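You operate a simulated robot arm through the tools that you are given. There is no shell and no other tool.

Carry out the task below with a simulated two-armed robot. There is one attempt and no reset: what you move stays moved.

Task
File envelope E2 in the board drawer under a tissue pad.
Fine: use the pad from the chest's top; shut the drawer. Where these are worked on the way, their far stop is far enough and under half their travel is too little: board drawer.
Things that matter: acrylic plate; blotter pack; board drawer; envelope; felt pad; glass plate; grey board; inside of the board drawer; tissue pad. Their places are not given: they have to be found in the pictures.

Only the result counts: the job must be done as asked and must still hold three seconds after the hand-in. Knocking over, shifting, dropping, spilling or breaking anything else fails it.

Robot
Two 7-joint arms with fingered hands on one trunk that stands fixed in place. Base frame: the origin is at the foot of the trunk, x ahead of it, y to its left, z up; the work surface is at about z = 86. Lengths are in cm, angles in degrees, forces in N, time in s.
The left shoulder is at [5, 21.4, 86.9], the right one opposite. With the tool pointing down near the work surface each hand reaches from about 36 to 88 cm from the base axis, measured 20 degrees to its own side. Payload 3 kg a hand.
The tool frame of a hand sits at the grasp point between the pads (the TCP): z along the fingers, y along the line on which they close. The tips reach 2.6 cm beyond it. Largest opening 13.2 cm; the body of the gripper starts 7.3 cm behind the TCP. The gripper is a hand of 3 fingers: y runs from the thumb to the fingers, the wrist lies at [0, 0, -22.9] in the tool frame.
Orientation is that of the tool frame in the base frame, as a unit quaternion [x, y, z, w]. With the fingers straight down and closing along the base's y, the tool's x points along the base's -x, its y along +y and its z along -z.

Tools
- The arms move only by the tool jog_arm. It takes "left_motion", "right_motion" or both (then of equal length, played together; a hand with none holds still); each is a list of rows, each a list of 6 numbers: the shift along the tool's x, y, z in cm, then the turn, a rotation vector about the tool's x, y, z in degrees. In form: [[x, y, z, rx, ry, rz], ...]. A call has 1 to 20 rows; each row shifts and turns the commanded pose from where the row before left it, along the tool's axes as they then stand. Rows are played at 5 a second. More than 5 cm and 8.6 degrees between two rows, and nothing of the call is played. A pose out of reach is approached as far as the arm can. The call stops where the force on the tool passes 40 N (or 10 N more than at its start, if that is more) or the arm is blocked; 0.2 s more then pass. In this call time passes only in rows, and 0.2 s behind the last. The reply holds the time, the measured pose of the TCP, the force on the tool along the base axes, the opening and the grip force, in the units named above and with some noise, with the torque about the TCP (base axes, N m) and any sound that the robot's microphone picked up, and new pictures: "views" is both (left out), scene, wrist or none (wrist: the cameras of the hands that moved).
- Cameras (640 x 400 px; columns grow to the right, rows downward): "scene" is now at [3.39, -1.85, 150.25]; the picture's right is [-0.22, -0.98, 0.00], its down [-0.63, 0.14, -0.77] and it looks along [0.75, -0.17, -0.64] (base axes); focal length 321 px, centre (320, 200). "left" rides on the left gripper at [-6.1, 0.3, -9.2] in its tool frame; the picture's right is [-0.05, -1.00, 0.00], its down [0.83, -0.04, -0.56] and it looks along [0.55, -0.03, 0.83] (tool axes); focal length 230 px, centre (320, 200). "right" rides on the right gripper at [6.1, 0.3, -9.2] in its tool frame; the picture's right is [-0.05, 1.00, 0.00], its down [-0.83, -0.04, -0.56] and it looks along [-0.55, -0.03, 0.83] (tool axes); focal length 230 px, centre (320, 200).
- curl_fingers(finger1, finger2, thumb_bend, hand): sets how far each is bent, from 0 (flat) to 100 (curled in); at 30 the hand is open as for a grip, at 70 the pads meet at the TCP. One left out holds its place. A second passes; each finger stops where it meets its share of the squeeze, and holds until it gets a number again. It is the only way to open and close the hand. It gives what a move gives, with no picture; readings hold the bend of each and the force on the fingers (four entries, about 0 where the hand has none), thumb and palm.
- head_to(pan, tilt): turns the head with the scene camera to pan (to the left, within 86 degrees either way) and tilt (down, from -29 to 69), counted from straight ahead of the robot. It gives what a move gives, and a new picture of the scene camera.
- locate(camera, pixels): for up to 12 pixels [column, row] of the newest picture of that camera ("zoom" is the newest enlarged one), the place [x, y, z] in the base frame of the surface seen there, good to about 0.2 cm. No time passes.
- inspect(camera, box): a new picture of the part [left, top, right, bottom] of that camera's present view, enlarged. No time passes.
- close_job(): hands the job in; it is judged then, once.

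Leave the grippers open and the arms clear of the work at the hand-in unless told otherwise.

The tools are called as name(argument=value, ...) on one line, values as JSON. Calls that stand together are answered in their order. jog_arm: Moves the arms, as the interface text tells. Its arguments: {"type":"object","properties":{"left_motion":{"type":"array","items":{"type":"array","items":{"type":"number"}}},"right_motion":{"type":"array","items":{"type":"array","items":{"type":"number"}}},"views":{"type":"string","enum":["both","scene","wrist","none"]}},"required":[]} The other tools are called the same way: curl_fingers (finger1, finger2, thumb_bend, hand) moves the fingers one by one; head_to (pan, tilt) turns the head that bears the scene camera; locate (camera, pixels) gives the place of the surface under pixels of a picture; inspect (camera, box) takes an enlarged picture of a part of a camera's view; close_job () hands the job in.

At the start:

```text
time: 0.0
left_position: [55.05, 30.64, 114.58]
left_orientation: [-0.05, 0.999, 0.001, 0.0]
left_contact_force: [-0.7, -0.5, -0.5]
left_wrist_torque: [0.0, -0.01, -0.01]
left_finger_gap: 13.19
left_finger_force: 0.0
left_shape: jaw
left_bend: [30.0, 30.0, 30.0]
left_finger forces: [0.0, 0.0, 0.0, 0.0, 0.0, 0.0]
right_position: [64.21, -18.44, 109.03]
right_orientation: [-0.051, 0.999, 0.0, 0.0]
right_contact_force: [0.1, -0.1, -0.1]
right_wrist_torque: [0.04, 0.02, -0.03]
right_finger_gap: 13.2
right_finger_force: 0.1
right_shape: jaw
right_bend: [30.0, 30.0, 30.0]
right_finger forces: [0.1, 0.0, 0.0, 0.1, 0.0, 0.1]
head pan, tilt: [-12.6, 39.9]
```

scene: 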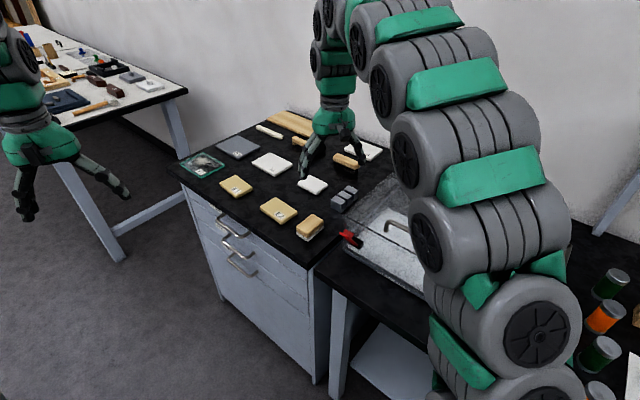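
right: 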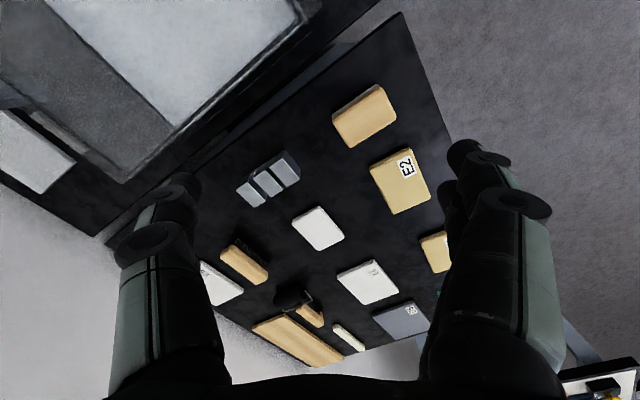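
left: 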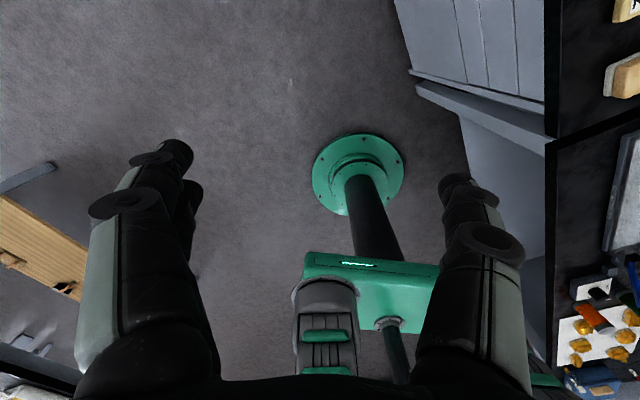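

I see a chest with drawers straight ahead and several flat items on its top. First I enlarge the chest's top and its front to read labels.

inspect(camera="scene", box=[160, 100, 400, 250])

inspect(camera="right", box=[180, 60, 480, 370])

inspect(camera="scene", box=[170, 170, 350, 380])

```text
2.67 times, centred on (280, 175) of scene
```

zoom: 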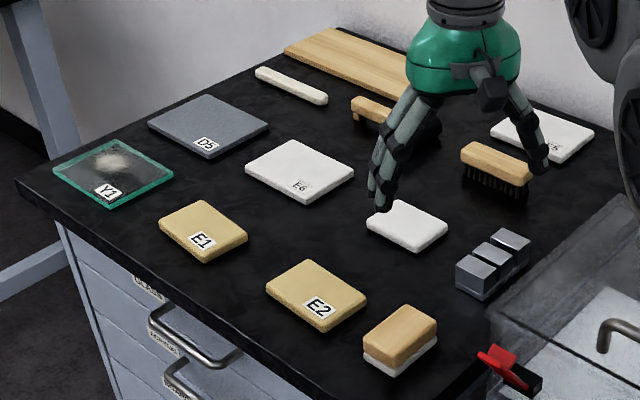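

```text
1.29 times, centred on (330, 215) of right
```

zoom: 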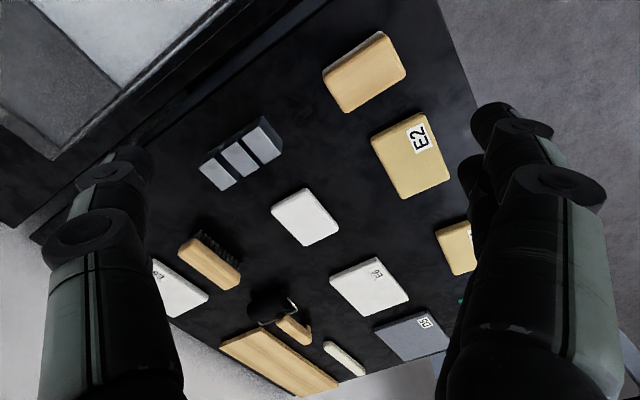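

```text
1.90 times, centred on (260, 275) of scene
```

zoom: 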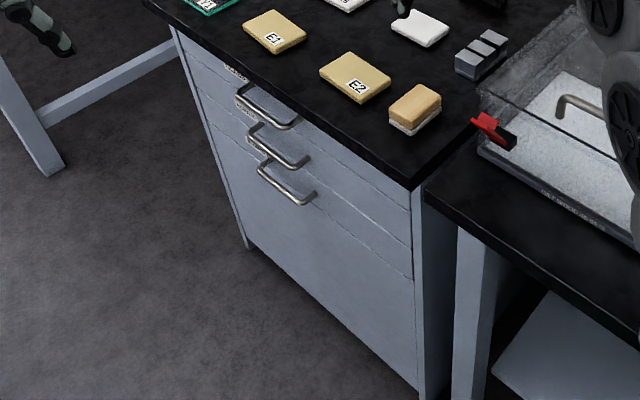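

The drawers carry labels at their upper-left. I zoom in tighter on these and on the white items' labels.

inspect(camera="scene", box=[205, 195, 275, 245])

inspect(camera="scene", box=[245, 140, 335, 200])

inspect(camera="scene", box=[320, 130, 400, 220])

inspect(camera="scene", box=[170, 130, 260, 190])

inspect(camera="right", box=[280, 190, 440, 350])

```text
8.00 times, centred on (240, 220) of scene
```

zoom: 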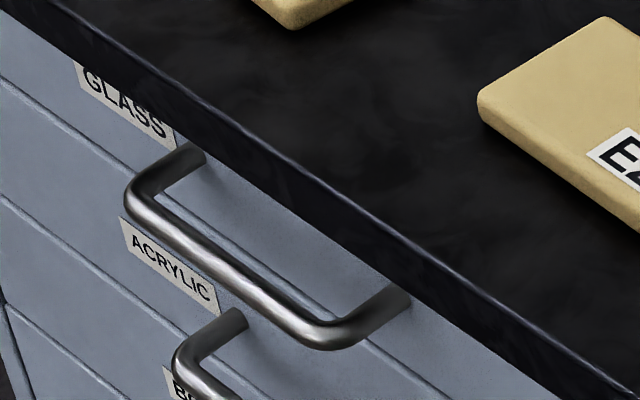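

```text
6.67 times, centred on (290, 170) of scene
```

zoom: 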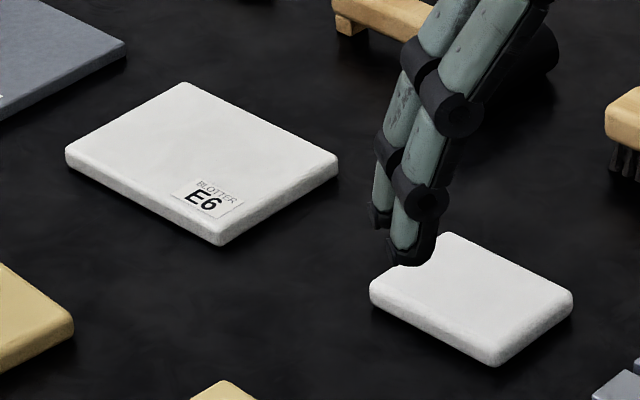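

```text
4.44 times, centred on (360, 175) of scene
```

zoom: 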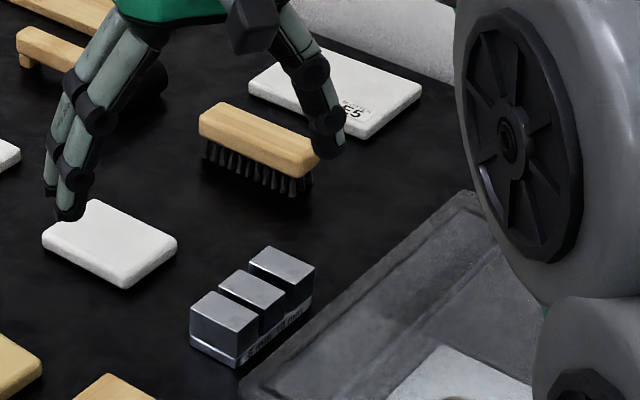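

```text
6.67 times, centred on (215, 160) of scene
```

zoom: 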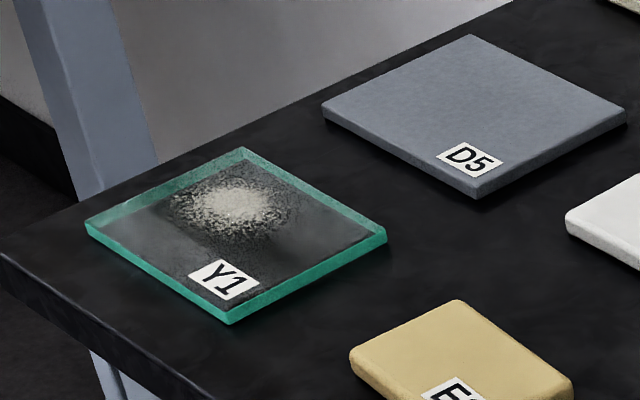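

```text
2.50 times, centred on (360, 270) of right
```

zoom: 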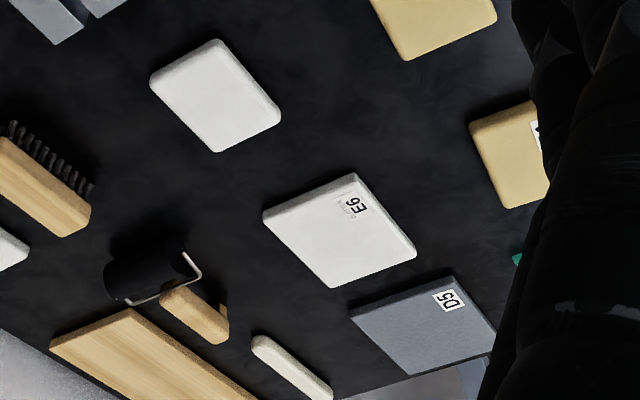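

E6 reads BLOTTER. I zoom in on E5 next to the bench brush and on the third drawer's label.

inspect(camera="scene", box=[360, 140, 400, 165])

inspect(camera="right", box=[180, 240, 260, 320])

inspect(camera="scene", box=[215, 225, 265, 265])

inspect(camera="scene", box=[290, 170, 380, 245])

locate(camera="scene", pixels=[[262, 212], [279, 198], [298, 207], [281, 222], [279, 210], [303, 188], [313, 177], [328, 186], [312, 194], [312, 185], [263, 165], [204, 163]])

```text
16.00 times, centred on (380, 152) of scene
```

zoom: 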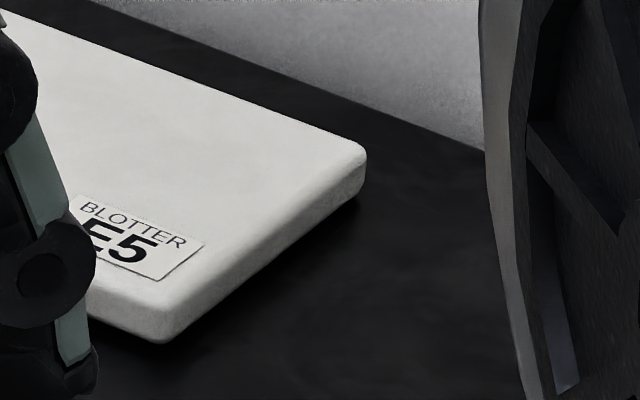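

```text
5.00 times, centred on (220, 280) of right
```

zoom: 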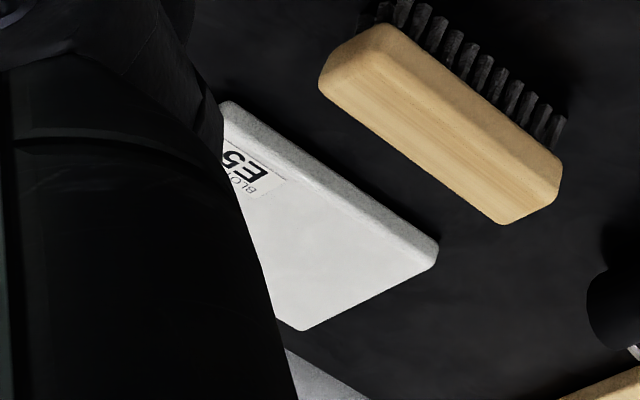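

```text
10.00 times, centred on (240, 245) of scene
```

zoom: 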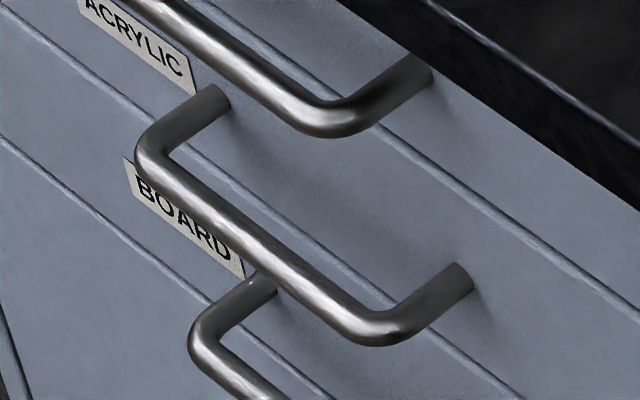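

```text
5.33 times, centred on (335, 208) of scene
```

zoom: 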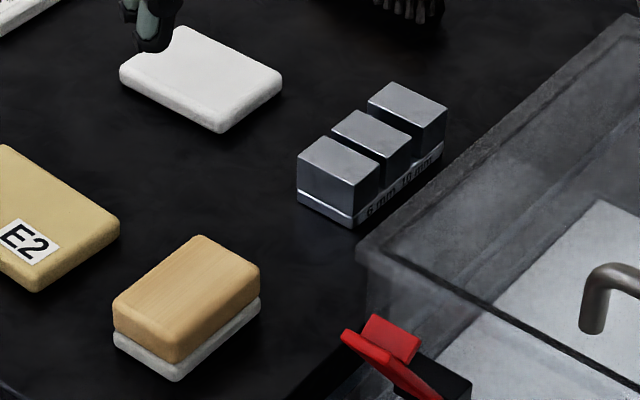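

```text
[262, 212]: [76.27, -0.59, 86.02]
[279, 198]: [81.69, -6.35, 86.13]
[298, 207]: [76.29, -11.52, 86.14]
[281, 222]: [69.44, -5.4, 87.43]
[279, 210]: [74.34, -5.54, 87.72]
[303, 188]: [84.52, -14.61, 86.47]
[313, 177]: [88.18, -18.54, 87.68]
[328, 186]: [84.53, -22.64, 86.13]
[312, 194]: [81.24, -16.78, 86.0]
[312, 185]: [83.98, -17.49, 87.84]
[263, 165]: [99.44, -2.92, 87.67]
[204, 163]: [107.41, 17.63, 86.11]
```

Third handle down is on the BOARD drawer. I look around with the head to get a better view of the chest front and of anything else that could be a tissue pad.

head_to(pan=-5, tilt=55)

```text
time: 0.8
left_position: [55.16, 30.64, 114.53]
left_orientation: [-0.051, 0.999, 0.0, 0.0]
left_contact_force: [0.5, 0.0, -0.3]
left_wrist_torque: [0.0, -0.01, 0.02]
left_finger_gap: 13.18
left_finger_force: 0.0
left_shape: jaw
left_bend: [30.0, 30.0, 30.0]
left_finger forces: [0.0, 0.0, 0.1, 0.0, 0.1, 0.0]
right_position: [64.32, -18.47, 109.0]
right_orientation: [-0.05, 0.999, 0.0, 0.0]
right_contact_force: [-0.9, -0.5, 0.1]
right_wrist_torque: [0.01, 0.02, -0.02]
right_finger_gap: 13.19
right_finger_force: 0.1
right_shape: jaw
right_bend: [30.0, 30.0, 30.0]
right_finger forces: [0.0, 0.1, 0.1, 0.0, 0.0, 0.1]
head pan, tilt: [-5.0, 55.0]
```

scene: 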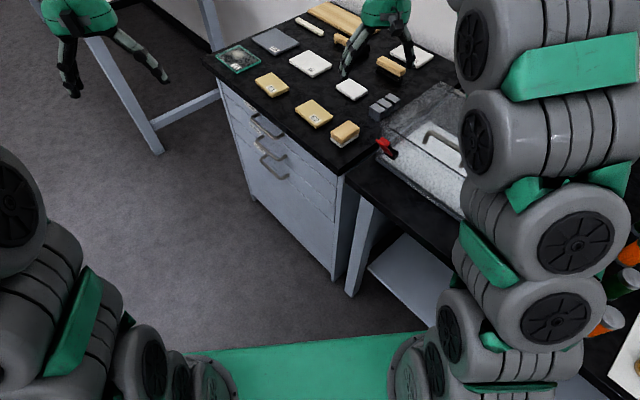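

I enlarge the chest front from this angle and locate its corner and handle points.

inspect(camera="scene", box=[205, 60, 365, 210])

locate(camera="scene", pixels=[[206, 65], [340, 174], [354, 160], [215, 55], [254, 110], [250, 128], [280, 138], [257, 146], [287, 158], [263, 160], [288, 177], [334, 260]])

```text
2.67 times, centred on (285, 135) of scene
```

zoom: 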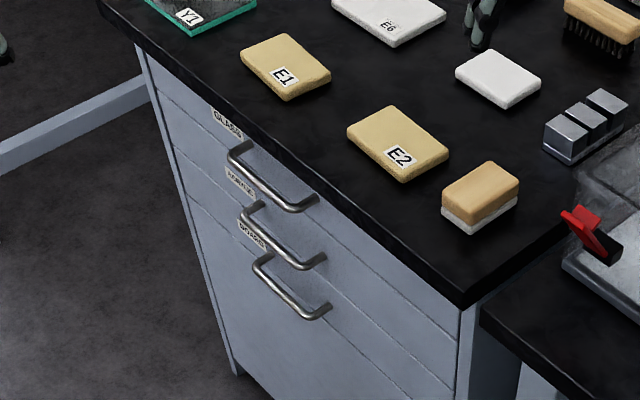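

```text
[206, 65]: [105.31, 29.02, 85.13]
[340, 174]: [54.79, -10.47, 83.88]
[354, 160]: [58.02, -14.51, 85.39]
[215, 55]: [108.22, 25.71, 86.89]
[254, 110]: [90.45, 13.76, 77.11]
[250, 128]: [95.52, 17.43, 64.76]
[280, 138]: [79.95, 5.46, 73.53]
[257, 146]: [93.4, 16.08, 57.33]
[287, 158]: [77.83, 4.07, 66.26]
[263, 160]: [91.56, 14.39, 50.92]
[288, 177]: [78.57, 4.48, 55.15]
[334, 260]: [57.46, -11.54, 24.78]
```

I locate the board drawer's handle and seams in the enlarged picture.

locate(camera="zoom", pixels=[[257, 268], [272, 292], [290, 305], [308, 317], [327, 308], [268, 256], [252, 242], [245, 205], [230, 158], [455, 330], [455, 364], [430, 375]])

inspect(camera="scene", box=[240, 100, 300, 190])

```text
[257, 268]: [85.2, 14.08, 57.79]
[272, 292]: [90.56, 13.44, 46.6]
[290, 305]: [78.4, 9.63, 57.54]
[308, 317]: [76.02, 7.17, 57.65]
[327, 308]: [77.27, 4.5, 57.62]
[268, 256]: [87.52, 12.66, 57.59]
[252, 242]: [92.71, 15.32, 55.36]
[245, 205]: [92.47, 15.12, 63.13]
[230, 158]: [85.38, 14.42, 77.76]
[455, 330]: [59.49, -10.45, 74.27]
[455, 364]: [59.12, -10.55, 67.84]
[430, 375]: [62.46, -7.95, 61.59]
```

```text
4.44 times, centred on (270, 145) of scene
```

zoom: 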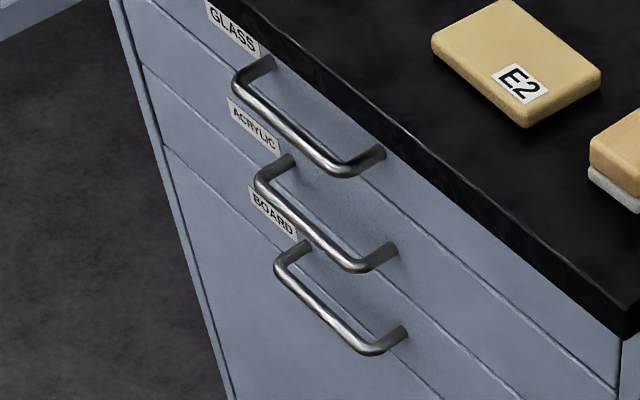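

I locate the labels, seams and bars in this enlarged picture to be sure which handle belongs to the BOARD drawer.

locate(camera="zoom", pixels=[[232, 27], [253, 127], [273, 215], [290, 118], [318, 212], [325, 305], [400, 225], [420, 305], [400, 370], [500, 300], [500, 375], [615, 385]])

```text
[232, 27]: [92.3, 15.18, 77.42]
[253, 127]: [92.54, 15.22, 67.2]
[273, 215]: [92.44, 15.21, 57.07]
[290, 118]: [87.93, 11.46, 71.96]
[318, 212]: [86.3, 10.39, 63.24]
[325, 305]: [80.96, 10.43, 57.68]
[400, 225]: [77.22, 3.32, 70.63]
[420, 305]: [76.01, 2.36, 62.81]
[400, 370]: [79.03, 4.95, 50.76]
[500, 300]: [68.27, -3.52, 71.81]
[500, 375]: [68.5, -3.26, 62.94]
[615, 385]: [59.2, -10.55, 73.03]
```

The BOARD label (z≈57) lines up with the lowest handle (z≈57.6). Next I look around for other pads: first to the left at the other table.

head_to(pan=30, tilt=30)

inspect(camera="scene", box=[0, 0, 640, 400])

head_to(pan=-45, tilt=40)

```text
time: 1.8
left_position: [55.13, 30.58, 114.47]
left_orientation: [-0.05, 0.999, 0.0, 0.0]
left_contact_force: [-0.7, 0.4, 0.0]
left_wrist_torque: [0.0, 0.0, 0.0]
left_finger_gap: 13.19
left_finger_force: 0.1
left_shape: jaw
left_bend: [30.0, 30.0, 30.0]
left_finger forces: [0.0, 0.0, 0.1, 0.0, 0.0, 0.0]
right_position: [64.27, -18.37, 108.94]
right_orientation: [-0.051, 0.999, 0.0, 0.001]
right_contact_force: [-0.5, 0.2, -0.5]
right_wrist_torque: [0.01, -0.02, -0.03]
right_finger_gap: 13.19
right_finger_force: 0.1
right_shape: jaw
right_bend: [30.0, 30.0, 30.0]
right_finger forces: [0.0, 0.0, 0.0, 0.1, 0.0, 0.0]
head pan, tilt: [30.0, 30.0]
```

scene: 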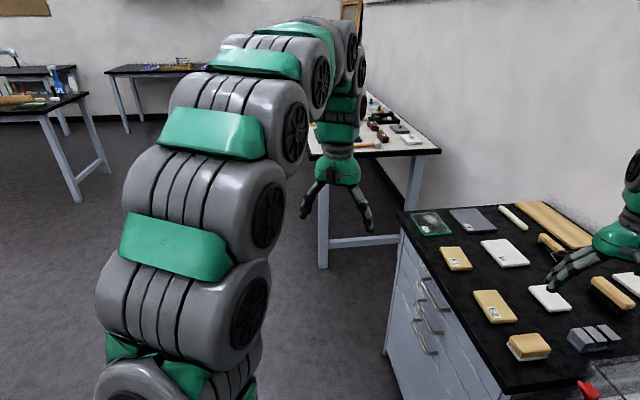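

```text
1.00 times, centred on (320, 200) of scene (not enlarged: the box is as wide or as high as the picture)
```

zoom: 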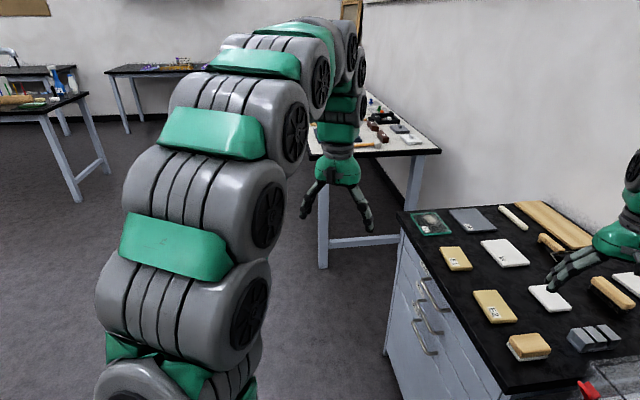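

```text
time: 3.3
left_position: [55.05, 30.6, 114.36]
left_orientation: [-0.052, 0.999, 0.0, 0.0]
left_contact_force: [-0.1, -0.4, -1.0]
left_wrist_torque: [0.01, -0.01, 0.0]
left_finger_gap: 13.18
left_finger_force: 0.0
left_shape: jaw
left_bend: [30.0, 30.0, 30.0]
left_finger forces: [0.1, 0.1, 0.0, 0.1, 0.0, 0.0]
right_position: [64.19, -18.55, 108.95]
right_orientation: [-0.051, 0.999, -0.001, 0.001]
right_contact_force: [0.0, -1.1, 0.0]
right_wrist_torque: [-0.01, -0.01, -0.02]
right_finger_gap: 13.19
right_finger_force: 0.0
right_shape: jaw
right_bend: [30.0, 30.0, 30.0]
right_finger forces: [0.0, 0.0, 0.0, 0.0, 0.1, 0.0]
head pan, tilt: [-45.0, 40.0]
```

scene: 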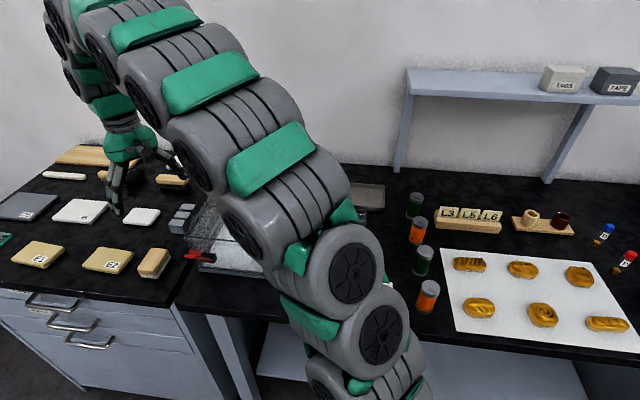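

Nothing like a tissue pad on the right bench so far. I turn the head back to the chest and zoom in on the plain white pad and on the wood-topped block.

head_to(pan=-15, tilt=42)

inspect(camera="scene", box=[300, 155, 360, 200])

inspect(camera="right", box=[280, 190, 360, 260])

inspect(camera="right", box=[320, 70, 440, 160])

```text
time: 4.2
left_position: [55.03, 30.64, 114.46]
left_orientation: [-0.051, 0.999, 0.0, 0.0]
left_contact_force: [-0.8, 0.0, -0.4]
left_wrist_torque: [-0.01, 0.01, -0.04]
left_finger_gap: 13.18
left_finger_force: 0.0
left_shape: jaw
left_bend: [30.0, 30.0, 30.0]
left_finger forces: [0.0, 0.1, 0.0, 0.1, 0.0, 0.0]
right_position: [64.08, -18.47, 109.15]
right_orientation: [-0.051, 0.999, 0.0, -0.001]
right_contact_force: [-0.5, 0.3, 0.2]
right_wrist_torque: [0.01, 0.03, 0.01]
right_finger_gap: 13.22
right_finger_force: 0.0
right_shape: jaw
right_bend: [30.0, 30.0, 30.0]
right_finger forces: [0.0, 0.1, 0.0, 0.0, 0.0, 0.0]
head pan, tilt: [-15.0, 42.0]
```

scene: 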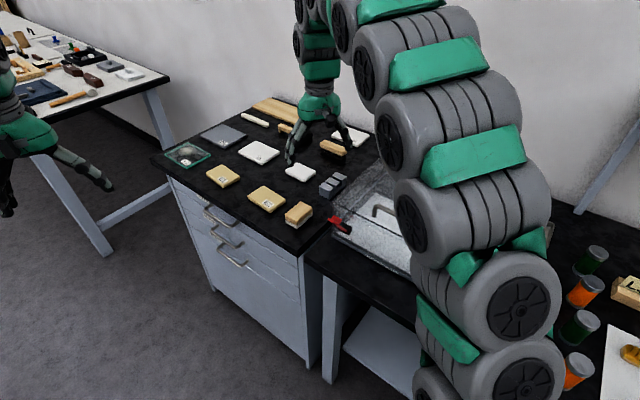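

```text
8.89 times, centred on (330, 178) of scene
```

zoom: 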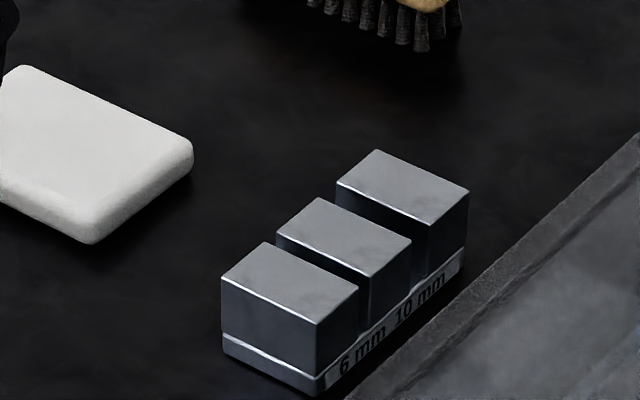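

```text
5.71 times, centred on (320, 225) of right
```

zoom: 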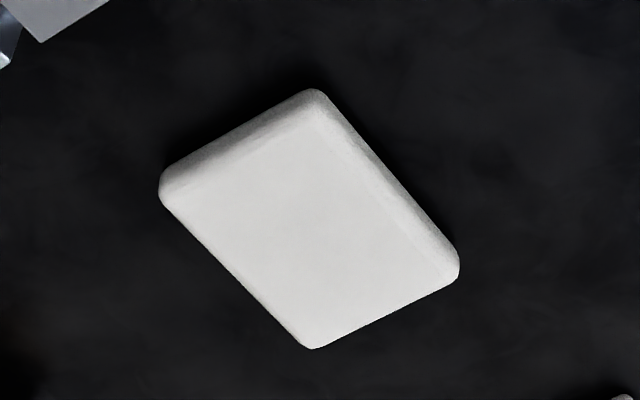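

```text
4.44 times, centred on (380, 115) of right
```

zoom: 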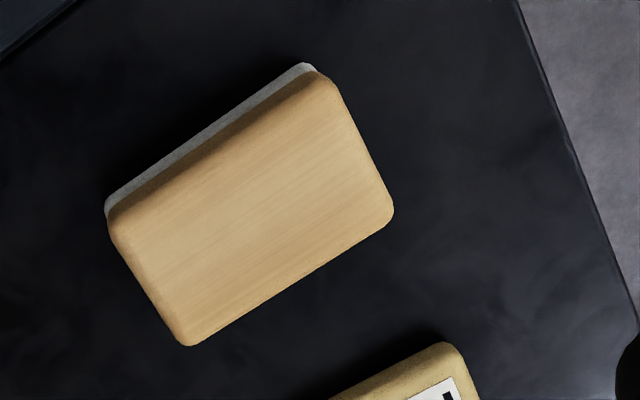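

The plain white pad is the tissue pad; the wood-backed block looks like the felt pad. Chest front runs along d=(0.788,0.616), and the drawer opens along n=(-0.616,0.788). The board handle's middle is at about [80.8, 10.6, 57.6]. I turn the left hand in place so its fingers point horizontally at the chest front with the closing line vertical.

jog_arm(left_motion=[[0, 0, 0, 7.285, -2.108, -2.108], [0, 0, 0, 7.285, -2.108, -2.108], [0, 0, 0, 7.285, -2.108, -2.108], [0, 0, 0, 7.285, -2.108, -2.108], [0, 0, 0, 7.285, -2.108, -2.108], [0, 0, 0, 7.285, -2.108, -2.108], [0, 0, 0, 7.285, -2.108, -2.108], [0, 0, 0, 7.285, -2.108, -2.108], [0, 0, 0, 7.285, -2.108, -2.108], [0, 0, 0, 7.285, -2.108, -2.108], [0, 0, 0, 7.285, -2.108, -2.108], [0, 0, 0, 7.285, -2.108, -2.108]], views="both")

```text
time: 6.8
left_position: [55.17, 30.74, 114.45]
left_orientation: [0.231, -0.668, 0.669, -0.23]
left_contact_force: [-0.4, -0.3, -0.3]
left_wrist_torque: [-0.03, 0.05, -0.01]
left_finger_gap: 13.16
left_finger_force: 0.1
left_shape: jaw
left_bend: [30.0, 30.0, 30.0]
left_finger forces: [0.0, 0.0, 0.0, 0.1, 0.0, 0.0]
right_position: [64.22, -18.54, 109.04]
right_orientation: [-0.05, 0.999, 0.0, 0.001]
right_contact_force: [0.3, 0.3, 0.7]
right_wrist_torque: [-0.03, 0.02, -0.01]
right_finger_gap: 13.21
right_finger_force: 0.1
right_shape: jaw
right_bend: [30.0, 30.0, 30.0]
right_finger forces: [0.1, 0.0, 0.0, 0.1, 0.1, 0.1]
head pan, tilt: [-15.0, 42.0]
```

scene: 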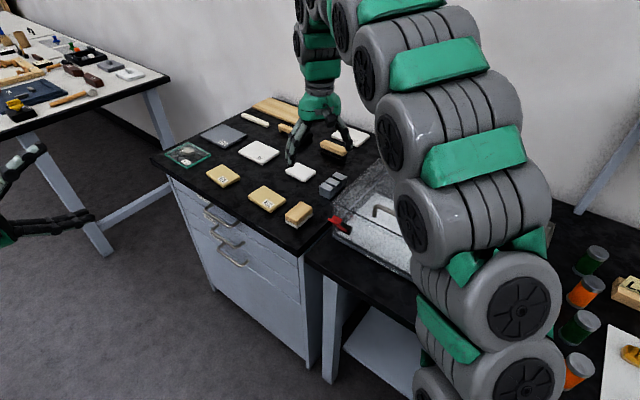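
left: 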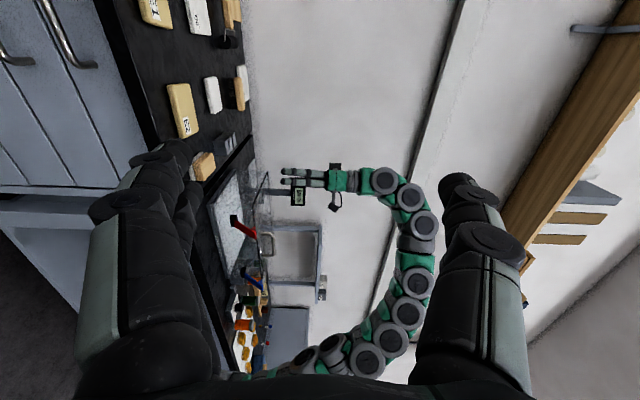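

The hand now points at the chest front (tool x = -d, y = down, z = into the chest). Next I lower it in free space to the handle's height, about 20 cm in front of the drawer.

jog_arm(left_motion=[[-0.65, 4.74, 0.8, 0, 0, 0], [-0.65, 4.74, 0.8, 0, 0, 0], [-0.65, 4.74, 0.8, 0, 0, 0], [-0.65, 4.74, 0.8, 0, 0, 0], [-0.65, 4.74, 0.8, 0, 0, 0], [-0.65, 4.74, 0.8, 0, 0, 0], [-0.65, 4.74, 0.8, 0, 0, 0], [-0.65, 4.74, 0.8, 0, 0, 0], [-0.65, 4.74, 0.8, 0, 0, 0], [-0.65, 4.74, 0.8, 0, 0, 0], [-0.65, 4.74, 0.8, 0, 0, 0], [-0.65, 4.74, 0.8, 0, 0, 0]], views="both")

```text
time: 9.4
left_position: [67.35, 27.86, 57.28]
left_orientation: [0.231, -0.667, 0.67, -0.231]
left_contact_force: [-1.2, -0.7, -0.4]
left_wrist_torque: [0.04, 0.02, -0.01]
left_finger_gap: 13.18
left_finger_force: 0.1
left_shape: jaw
left_bend: [30.0, 30.0, 30.0]
left_finger forces: [0.0, 0.1, 0.0, 0.0, 0.0, 0.0]
right_position: [64.25, -18.49, 108.99]
right_orientation: [-0.05, 0.999, 0.0, 0.0]
right_contact_force: [0.5, 0.3, 0.2]
right_wrist_torque: [0.03, 0.0, 0.02]
right_finger_gap: 13.19
right_finger_force: 0.1
right_shape: jaw
right_bend: [30.0, 30.0, 30.0]
right_finger forces: [0.0, 0.1, 0.0, 0.0, 0.0, 0.0]
head pan, tilt: [-15.0, 42.0]
```

scene: 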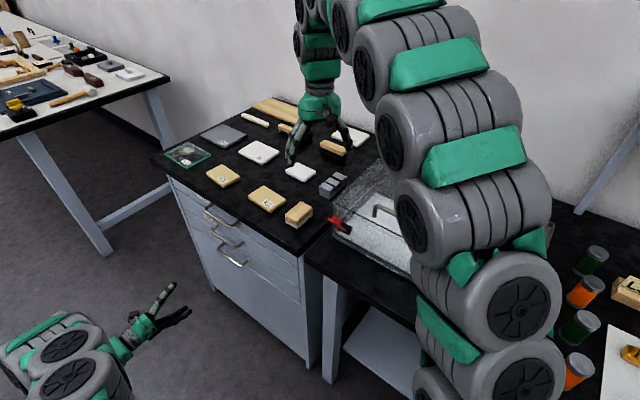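
left: 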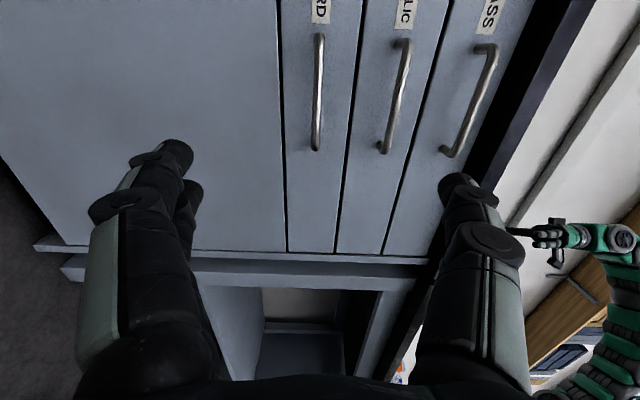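

The left wrist camera sees the BOARD handle at column 317, rows 35–150. I locate points on it and on the drawer face.

locate(camera="left", pixels=[[319, 45], [318, 90], [316, 135], [315, 148], [319, 36], [300, 90], [335, 90], [287, 150], [345, 150], [401, 90], [320, 10], [250, 120]])

inspect(camera="left", box=[260, 0, 400, 170])

```text
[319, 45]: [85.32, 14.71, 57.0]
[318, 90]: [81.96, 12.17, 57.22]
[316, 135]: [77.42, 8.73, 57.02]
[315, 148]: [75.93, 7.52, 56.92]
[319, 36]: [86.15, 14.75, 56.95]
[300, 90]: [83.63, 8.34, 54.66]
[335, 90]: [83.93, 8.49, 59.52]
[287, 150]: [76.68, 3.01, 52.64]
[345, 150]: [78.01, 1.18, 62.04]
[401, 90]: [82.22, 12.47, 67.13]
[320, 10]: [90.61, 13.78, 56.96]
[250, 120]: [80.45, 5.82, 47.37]
```

```text
2.35 times, centred on (330, 85) of left
```

zoom: 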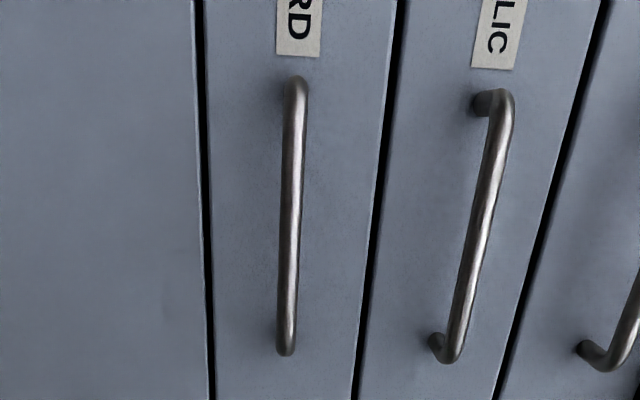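

The bar's middle is at d≈70.7, n≈-41.4, z≈57.1; the hand is at d=70.2, n=-19.5. I half-close the left fingers so they do not hit the handle above, then approach.

curl_fingers(hand="left", finger1=48, finger2=48, thumb_bend=48)

jog_arm(left_motion=[[-0.1, -0.04, 4.0, 0, 0, 0], [-0.1, -0.04, 4.0, 0, 0, 0], [-0.1, -0.04, 4.0, 0, 0, 0], [-0.1, -0.04, 3.0, 0, 0, 0]], views="both")

```text
time: 10.4
left_position: [67.34, 27.89, 57.46]
left_orientation: [0.23, -0.668, 0.669, -0.231]
left_contact_force: [-0.2, 0.3, -0.9]
left_wrist_torque: [0.02, 0.0, -0.01]
left_finger_gap: 7.5
left_finger_force: 0.1
left_shape: fingers
left_bend: [48.0, 48.0, 48.0]
left_finger forces: [0.0, 0.0, 0.0, 0.0, 0.0, 0.0]
right_position: [64.22, -18.46, 109.03]
right_orientation: [-0.051, 0.999, 0.0, 0.0]
right_contact_force: [-1.1, 0.3, 0.0]
right_wrist_torque: [-0.01, 0.0, 0.02]
right_finger_gap: 13.19
right_finger_force: 0.1
right_shape: jaw
right_bend: [30.0, 30.0, 30.0]
right_finger forces: [0.1, 0.1, 0.0, 0.0, 0.0, 0.0]
head pan, tilt: [-15.0, 42.0]
```

```text
time: 11.4
left_position: [76.68, 16.48, 57.69]
left_orientation: [-0.233, 0.668, -0.668, 0.231]
left_contact_force: [-0.6, 0.1, 0.4]
left_wrist_torque: [0.02, 0.01, -0.02]
left_finger_gap: 7.52
left_finger_force: 0.0
left_shape: fingers
left_bend: [48.0, 48.0, 48.0]
left_finger forces: [0.0, 0.0, 0.1, 0.1, 0.0, 0.0]
right_position: [64.22, -18.54, 109.0]
right_orientation: [-0.051, 0.999, 0.001, 0.001]
right_contact_force: [0.4, 0.1, 0.5]
right_wrist_torque: [0.04, 0.0, -0.01]
right_finger_gap: 13.16
right_finger_force: 0.0
right_shape: jaw
right_bend: [30.0, 30.0, 30.0]
right_finger forces: [0.0, 0.0, 0.0, 0.0, 0.1, 0.1]
head pan, tilt: [-15.0, 42.0]
```

scene: 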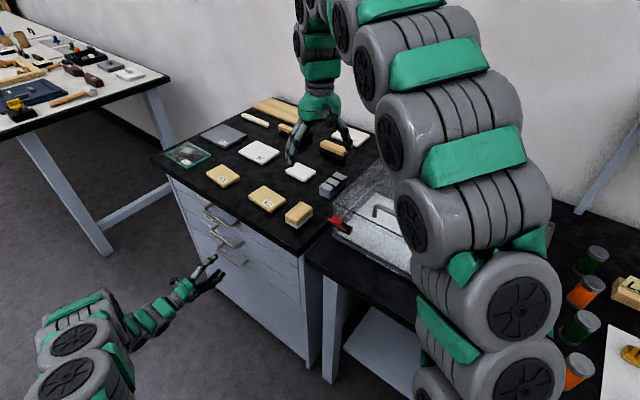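
left: 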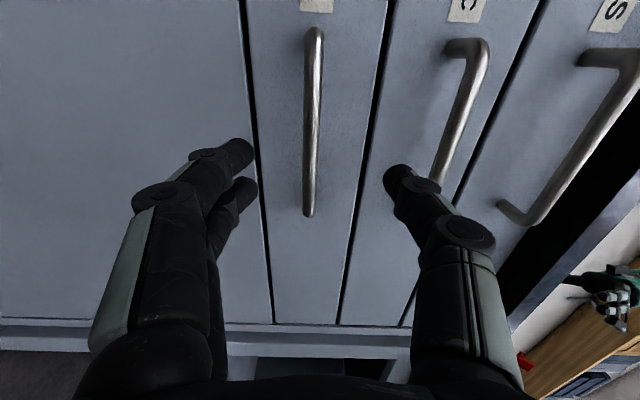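

The bar sits between thumb and fingers. I advance the last 7 cm and lower slightly.

jog_arm(left_motion=[[0, 0.15, 2.5, 0, 0, 0], [0, 0.15, 2.5, 0, 0, 0], [0, 0.05, 1.8, 0, 0, 0]], views="both")

```text
time: 12.2
left_position: [80.93, 10.93, 57.57]
left_orientation: [0.23, -0.668, 0.669, -0.232]
left_contact_force: [0.5, -1.3, 0.3]
left_wrist_torque: [0.0, 0.0, -0.01]
left_finger_gap: 7.5
left_finger_force: 0.0
left_shape: fingers
left_bend: [48.0, 48.0, 48.0]
left_finger forces: [0.0, 0.1, 0.0, 0.1, 0.0, 0.1]
right_position: [64.18, -18.43, 109.11]
right_orientation: [-0.051, 0.999, 0.001, 0.001]
right_contact_force: [-1.0, 0.1, 0.0]
right_wrist_torque: [-0.04, -0.02, 0.02]
right_finger_gap: 13.19
right_finger_force: 0.1
right_shape: jaw
right_bend: [30.0, 30.0, 30.0]
right_finger forces: [0.1, 0.0, 0.0, 0.0, 0.0, 0.0]
head pan, tilt: [-15.0, 42.0]
```

scene: 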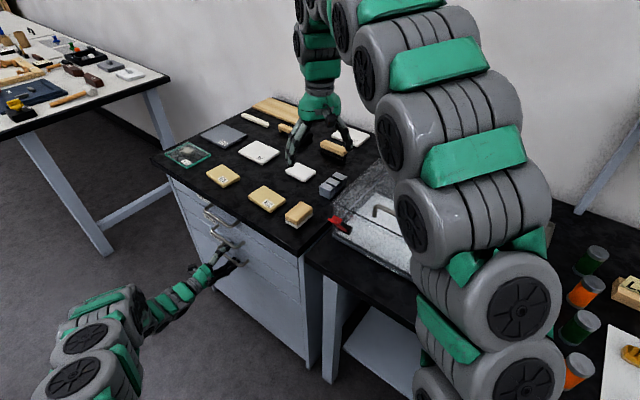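
left: 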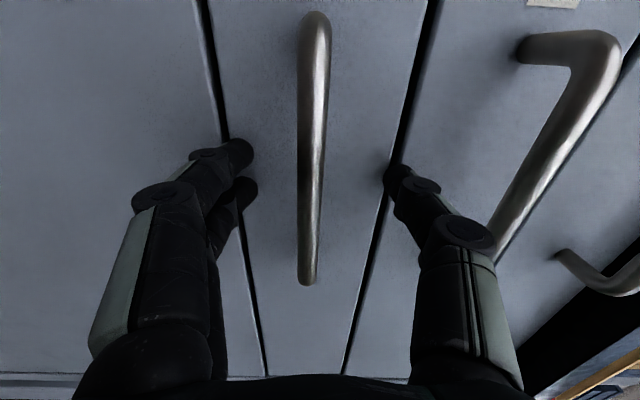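

TCP is at n≈-41.2, right at the bar, bar midway between thumb and fingers. I close the hand on it.

curl_fingers(hand="left", finger1=75, finger2=75, thumb_bend=75)

inspect(camera="left", box=[160, 0, 480, 400])

```text
time: 13.2
left_position: [80.96, 10.86, 57.66]
left_orientation: [0.231, -0.667, 0.669, -0.231]
left_contact_force: [1.1, -1.2, -2.8]
left_wrist_torque: [-0.01, -0.01, 0.03]
left_finger_gap: 0.0
left_finger_force: 2.8
left_shape: fingers
left_bend: [73.0, 73.0, 73.0]
left_finger forces: [3.6, 3.5, 0.0, 0.0, 0.0, 0.0]
right_position: [64.24, -18.43, 109.15]
right_orientation: [-0.05, 0.999, 0.0, 0.0]
right_contact_force: [0.5, 0.8, 0.1]
right_wrist_torque: [-0.01, 0.01, 0.01]
right_finger_gap: 13.2
right_finger_force: 0.0
right_shape: jaw
right_bend: [30.0, 30.0, 30.0]
right_finger forces: [0.0, 0.0, 0.0, 0.0, 0.0, 0.0]
head pan, tilt: [-15.0, 42.0]
```

```text
1.00 times, centred on (320, 200) of left (not enlarged: the box is as wide or as high as the picture)
```

zoom: 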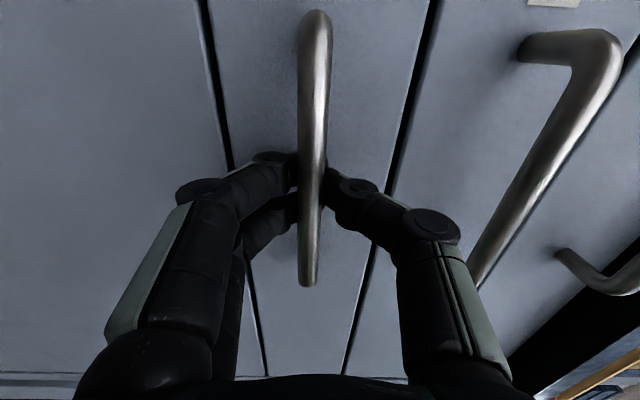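

The fingertips have closed behind the bar, forming a hook around it. I pull straight out a little to see how the drawer runs.

jog_arm(left_motion=[[0, 0, -1.0, 0, 0, 0], [0, 0, -1.0, 0, 0, 0], [0, 0, -1.0, 0, 0, 0], [0, 0, -1.0, 0, 0, 0]], views="both")

```text
time: 14.2
left_position: [78.47, 14.08, 57.51]
left_orientation: [0.231, -0.668, 0.669, -0.23]
left_contact_force: [0.2, 0.5, -0.3]
left_wrist_torque: [-0.02, 0.01, -0.01]
left_finger_gap: 0.0
left_finger_force: 0.1
left_shape: fingers
left_bend: [74.0, 74.0, 74.0]
left_finger forces: [0.1, 0.1, 0.0, 0.0, 0.0, 0.2]
right_position: [64.18, -18.39, 109.01]
right_orientation: [-0.051, 0.999, -0.001, 0.0]
right_contact_force: [0.6, -0.9, 0.7]
right_wrist_torque: [0.02, -0.02, -0.02]
right_finger_gap: 13.19
right_finger_force: 0.1
right_shape: jaw
right_bend: [30.0, 30.0, 30.0]
right_finger forces: [0.0, 0.0, 0.0, 0.0, 0.0, 0.0]
head pan, tilt: [-15.0, 42.0]
```

scene: 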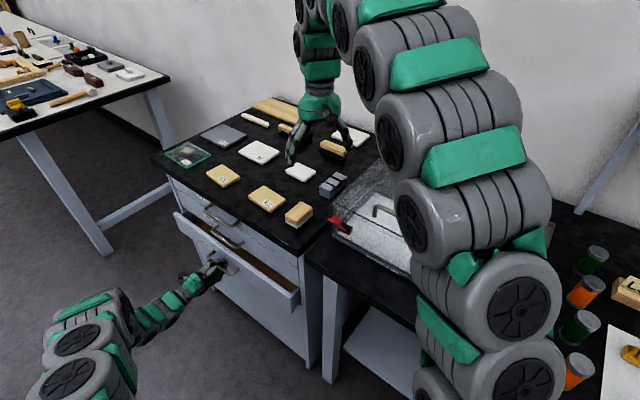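
left: 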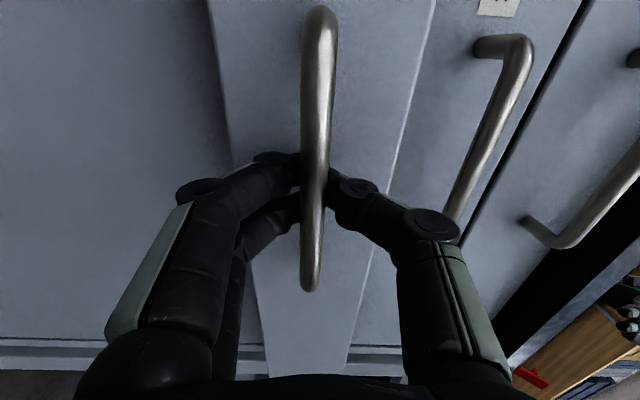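

The drawer follows with hardly any force. I keep pulling, 2 cm per row.

jog_arm(left_motion=[[0, 0, -1.5, 0, 0, 0], [0, 0, -2.0, 0, 0, 0], [0, 0, -2.0, 0, 0, 0], [0, 0, -2.0, 0, 0, 0], [0, 0, -2.0, 0, 0, 0], [0, 0, -2.0, 0, 0, 0], [0, 0, -2.0, 0, 0, 0], [0, 0, -2.0, 0, 0, 0]], views="both")

```text
time: 16.0
left_position: [68.81, 26.29, 57.47]
left_orientation: [0.231, -0.668, 0.669, -0.232]
left_contact_force: [-2.7, 3.1, 0.6]
left_wrist_torque: [-0.05, -0.02, -0.03]
left_finger_gap: 0.0
left_finger_force: 3.9
left_shape: fingers
left_bend: [74.0, 74.0, 74.0]
left_finger forces: [0.1, 0.0, 0.1, 0.0, 8.1, 0.0]
right_position: [64.21, -18.48, 109.07]
right_orientation: [-0.05, 0.999, 0.0, 0.0]
right_contact_force: [0.7, -0.4, -0.2]
right_wrist_torque: [-0.04, -0.01, -0.01]
right_finger_gap: 13.2
right_finger_force: 0.0
right_shape: jaw
right_bend: [30.0, 30.0, 30.0]
right_finger forces: [0.1, 0.0, 0.0, 0.1, 0.0, 0.0]
head pan, tilt: [-15.0, 42.0]
```

scene: 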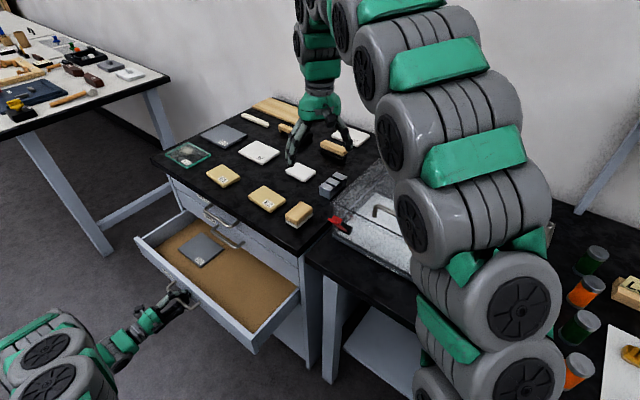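
left: 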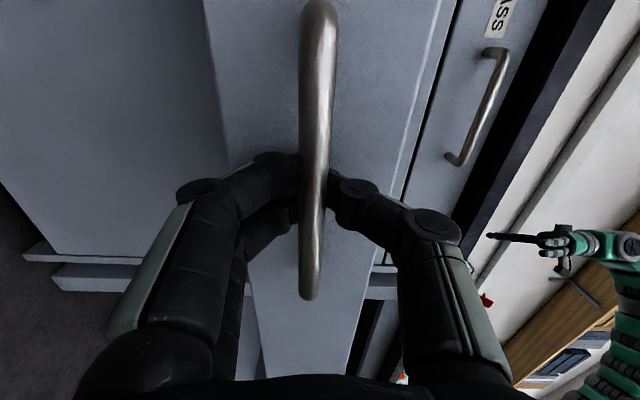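

The drawer is about 19 cm open; a grey board lies inside at its left part. I keep pulling to find the far stop.

jog_arm(left_motion=[[0, 0, -2.0, 0, 0, 0], [0, 0, -2.0, 0, 0, 0], [0, 0, -2.0, 0, 0, 0], [0, 0, -1.5, 0, 0, 0], [0, 0, -1.5, 0, 0, 0], [0, 0, -1.5, 0, 0, 0]], views="both")

```text
time: 17.4
left_position: [62.31, 34.38, 57.51]
left_orientation: [0.232, -0.667, 0.669, -0.23]
left_contact_force: [-0.2, -0.6, 0.8]
left_wrist_torque: [0.01, 0.0, 0.0]
left_finger_gap: 0.01
left_finger_force: 0.1
left_shape: fingers
left_bend: [74.0, 74.0, 74.0]
left_finger forces: [0.1, 0.0, 0.0, 0.1, 0.0, 0.0]
right_position: [64.34, -18.41, 109.12]
right_orientation: [-0.051, 0.999, 0.0, 0.0]
right_contact_force: [0.4, -0.1, 0.4]
right_wrist_torque: [0.0, -0.01, 0.01]
right_finger_gap: 13.17
right_finger_force: 0.1
right_shape: jaw
right_bend: [30.0, 30.0, 30.0]
right_finger forces: [0.1, 0.0, 0.0, 0.0, 0.0, 0.1]
head pan, tilt: [-15.0, 42.0]
```

scene: 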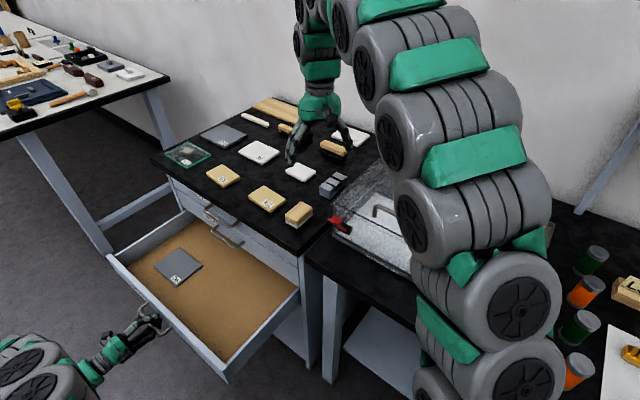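
left: 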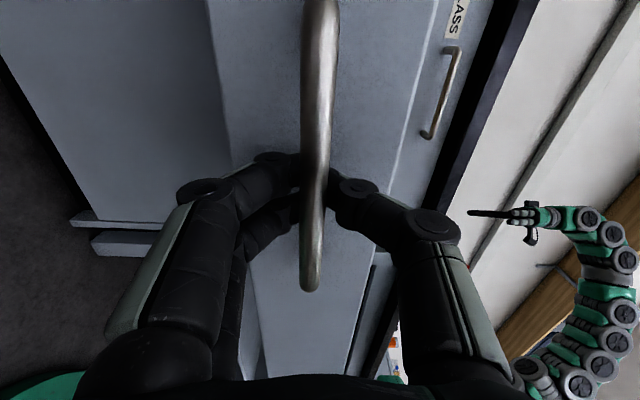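

About 30 cm open and still free. I pull on in small steps until it meets the stop.

jog_arm(left_motion=[[0, 0, -1.2, 0, 0, 0], [0, 0, -1.2, 0, 0, 0], [0, 0, -1.2, 0, 0, 0], [0, 0, -1.2, 0, 0, 0], [0, 0, -1.2, 0, 0, 0]], views="both")

```text
time: 18.6
left_position: [58.83, 39.14, 57.53]
left_orientation: [0.23, -0.668, 0.669, -0.231]
left_contact_force: [3.9, -4.6, -1.7]
left_wrist_torque: [-0.04, -0.03, 0.01]
left_finger_gap: 0.0
left_finger_force: 5.4
left_shape: fingers
left_bend: [74.0, 74.0, 74.0]
left_finger forces: [5.2, 5.1, 0.1, 0.0, 0.0, 0.0]
right_position: [64.16, -18.49, 109.04]
right_orientation: [-0.05, 0.999, 0.0, 0.0]
right_contact_force: [-1.0, -0.1, 0.6]
right_wrist_torque: [-0.01, 0.0, -0.02]
right_finger_gap: 13.2
right_finger_force: 0.0
right_shape: jaw
right_bend: [30.0, 30.0, 30.0]
right_finger forces: [0.1, 0.0, 0.0, 0.0, 0.0, 0.0]
head pan, tilt: [-15.0, 42.0]
```

scene: 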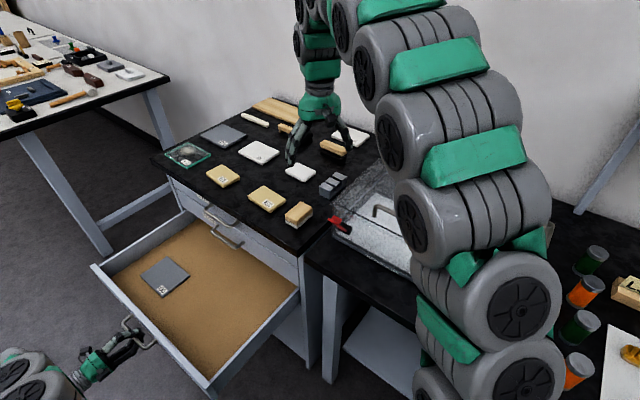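
left: 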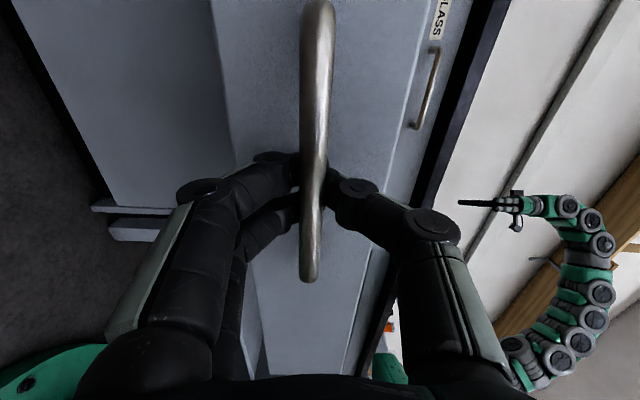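

Around 36 cm open, about 6 N of resistance. I pull a few more small steps to see whether this is the stop.

jog_arm(left_motion=[[0, 0, -0.7, 0, 0, 0], [0, 0, -0.7, 0, 0, 0], [0, 0, -0.7, 0, 0, 0], [0, 0, -0.7, 0, 0, 0], [0, 0, -0.7, 0, 0, 0]], views="both")

```text
time: 19.8
left_position: [56.61, 41.88, 57.48]
left_orientation: [0.23, -0.668, 0.669, -0.231]
left_contact_force: [0.3, 0.2, 0.5]
left_wrist_torque: [0.0, 0.01, 0.0]
left_finger_gap: 0.0
left_finger_force: 0.0
left_shape: fingers
left_bend: [71.0, 72.0, 75.0]
left_finger forces: [0.1, 0.1, 0.0, 0.0, 0.0, 0.0]
right_position: [64.25, -18.4, 109.11]
right_orientation: [-0.051, 0.999, 0.0, 0.0]
right_contact_force: [-0.1, -0.1, -0.1]
right_wrist_torque: [-0.01, -0.01, 0.01]
right_finger_gap: 13.19
right_finger_force: 0.1
right_shape: jaw
right_bend: [30.0, 30.0, 30.0]
right_finger forces: [0.1, 0.0, 0.0, 0.0, 0.0, 0.1]
head pan, tilt: [-15.0, 42.0]
```

scene: 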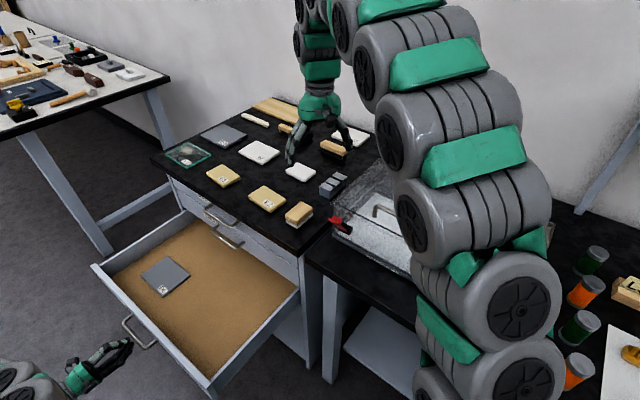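
left: 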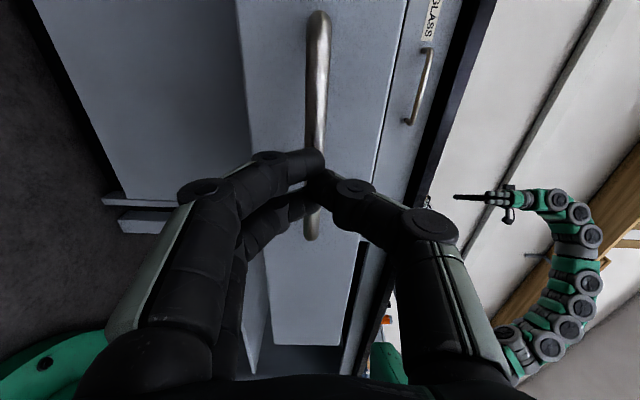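

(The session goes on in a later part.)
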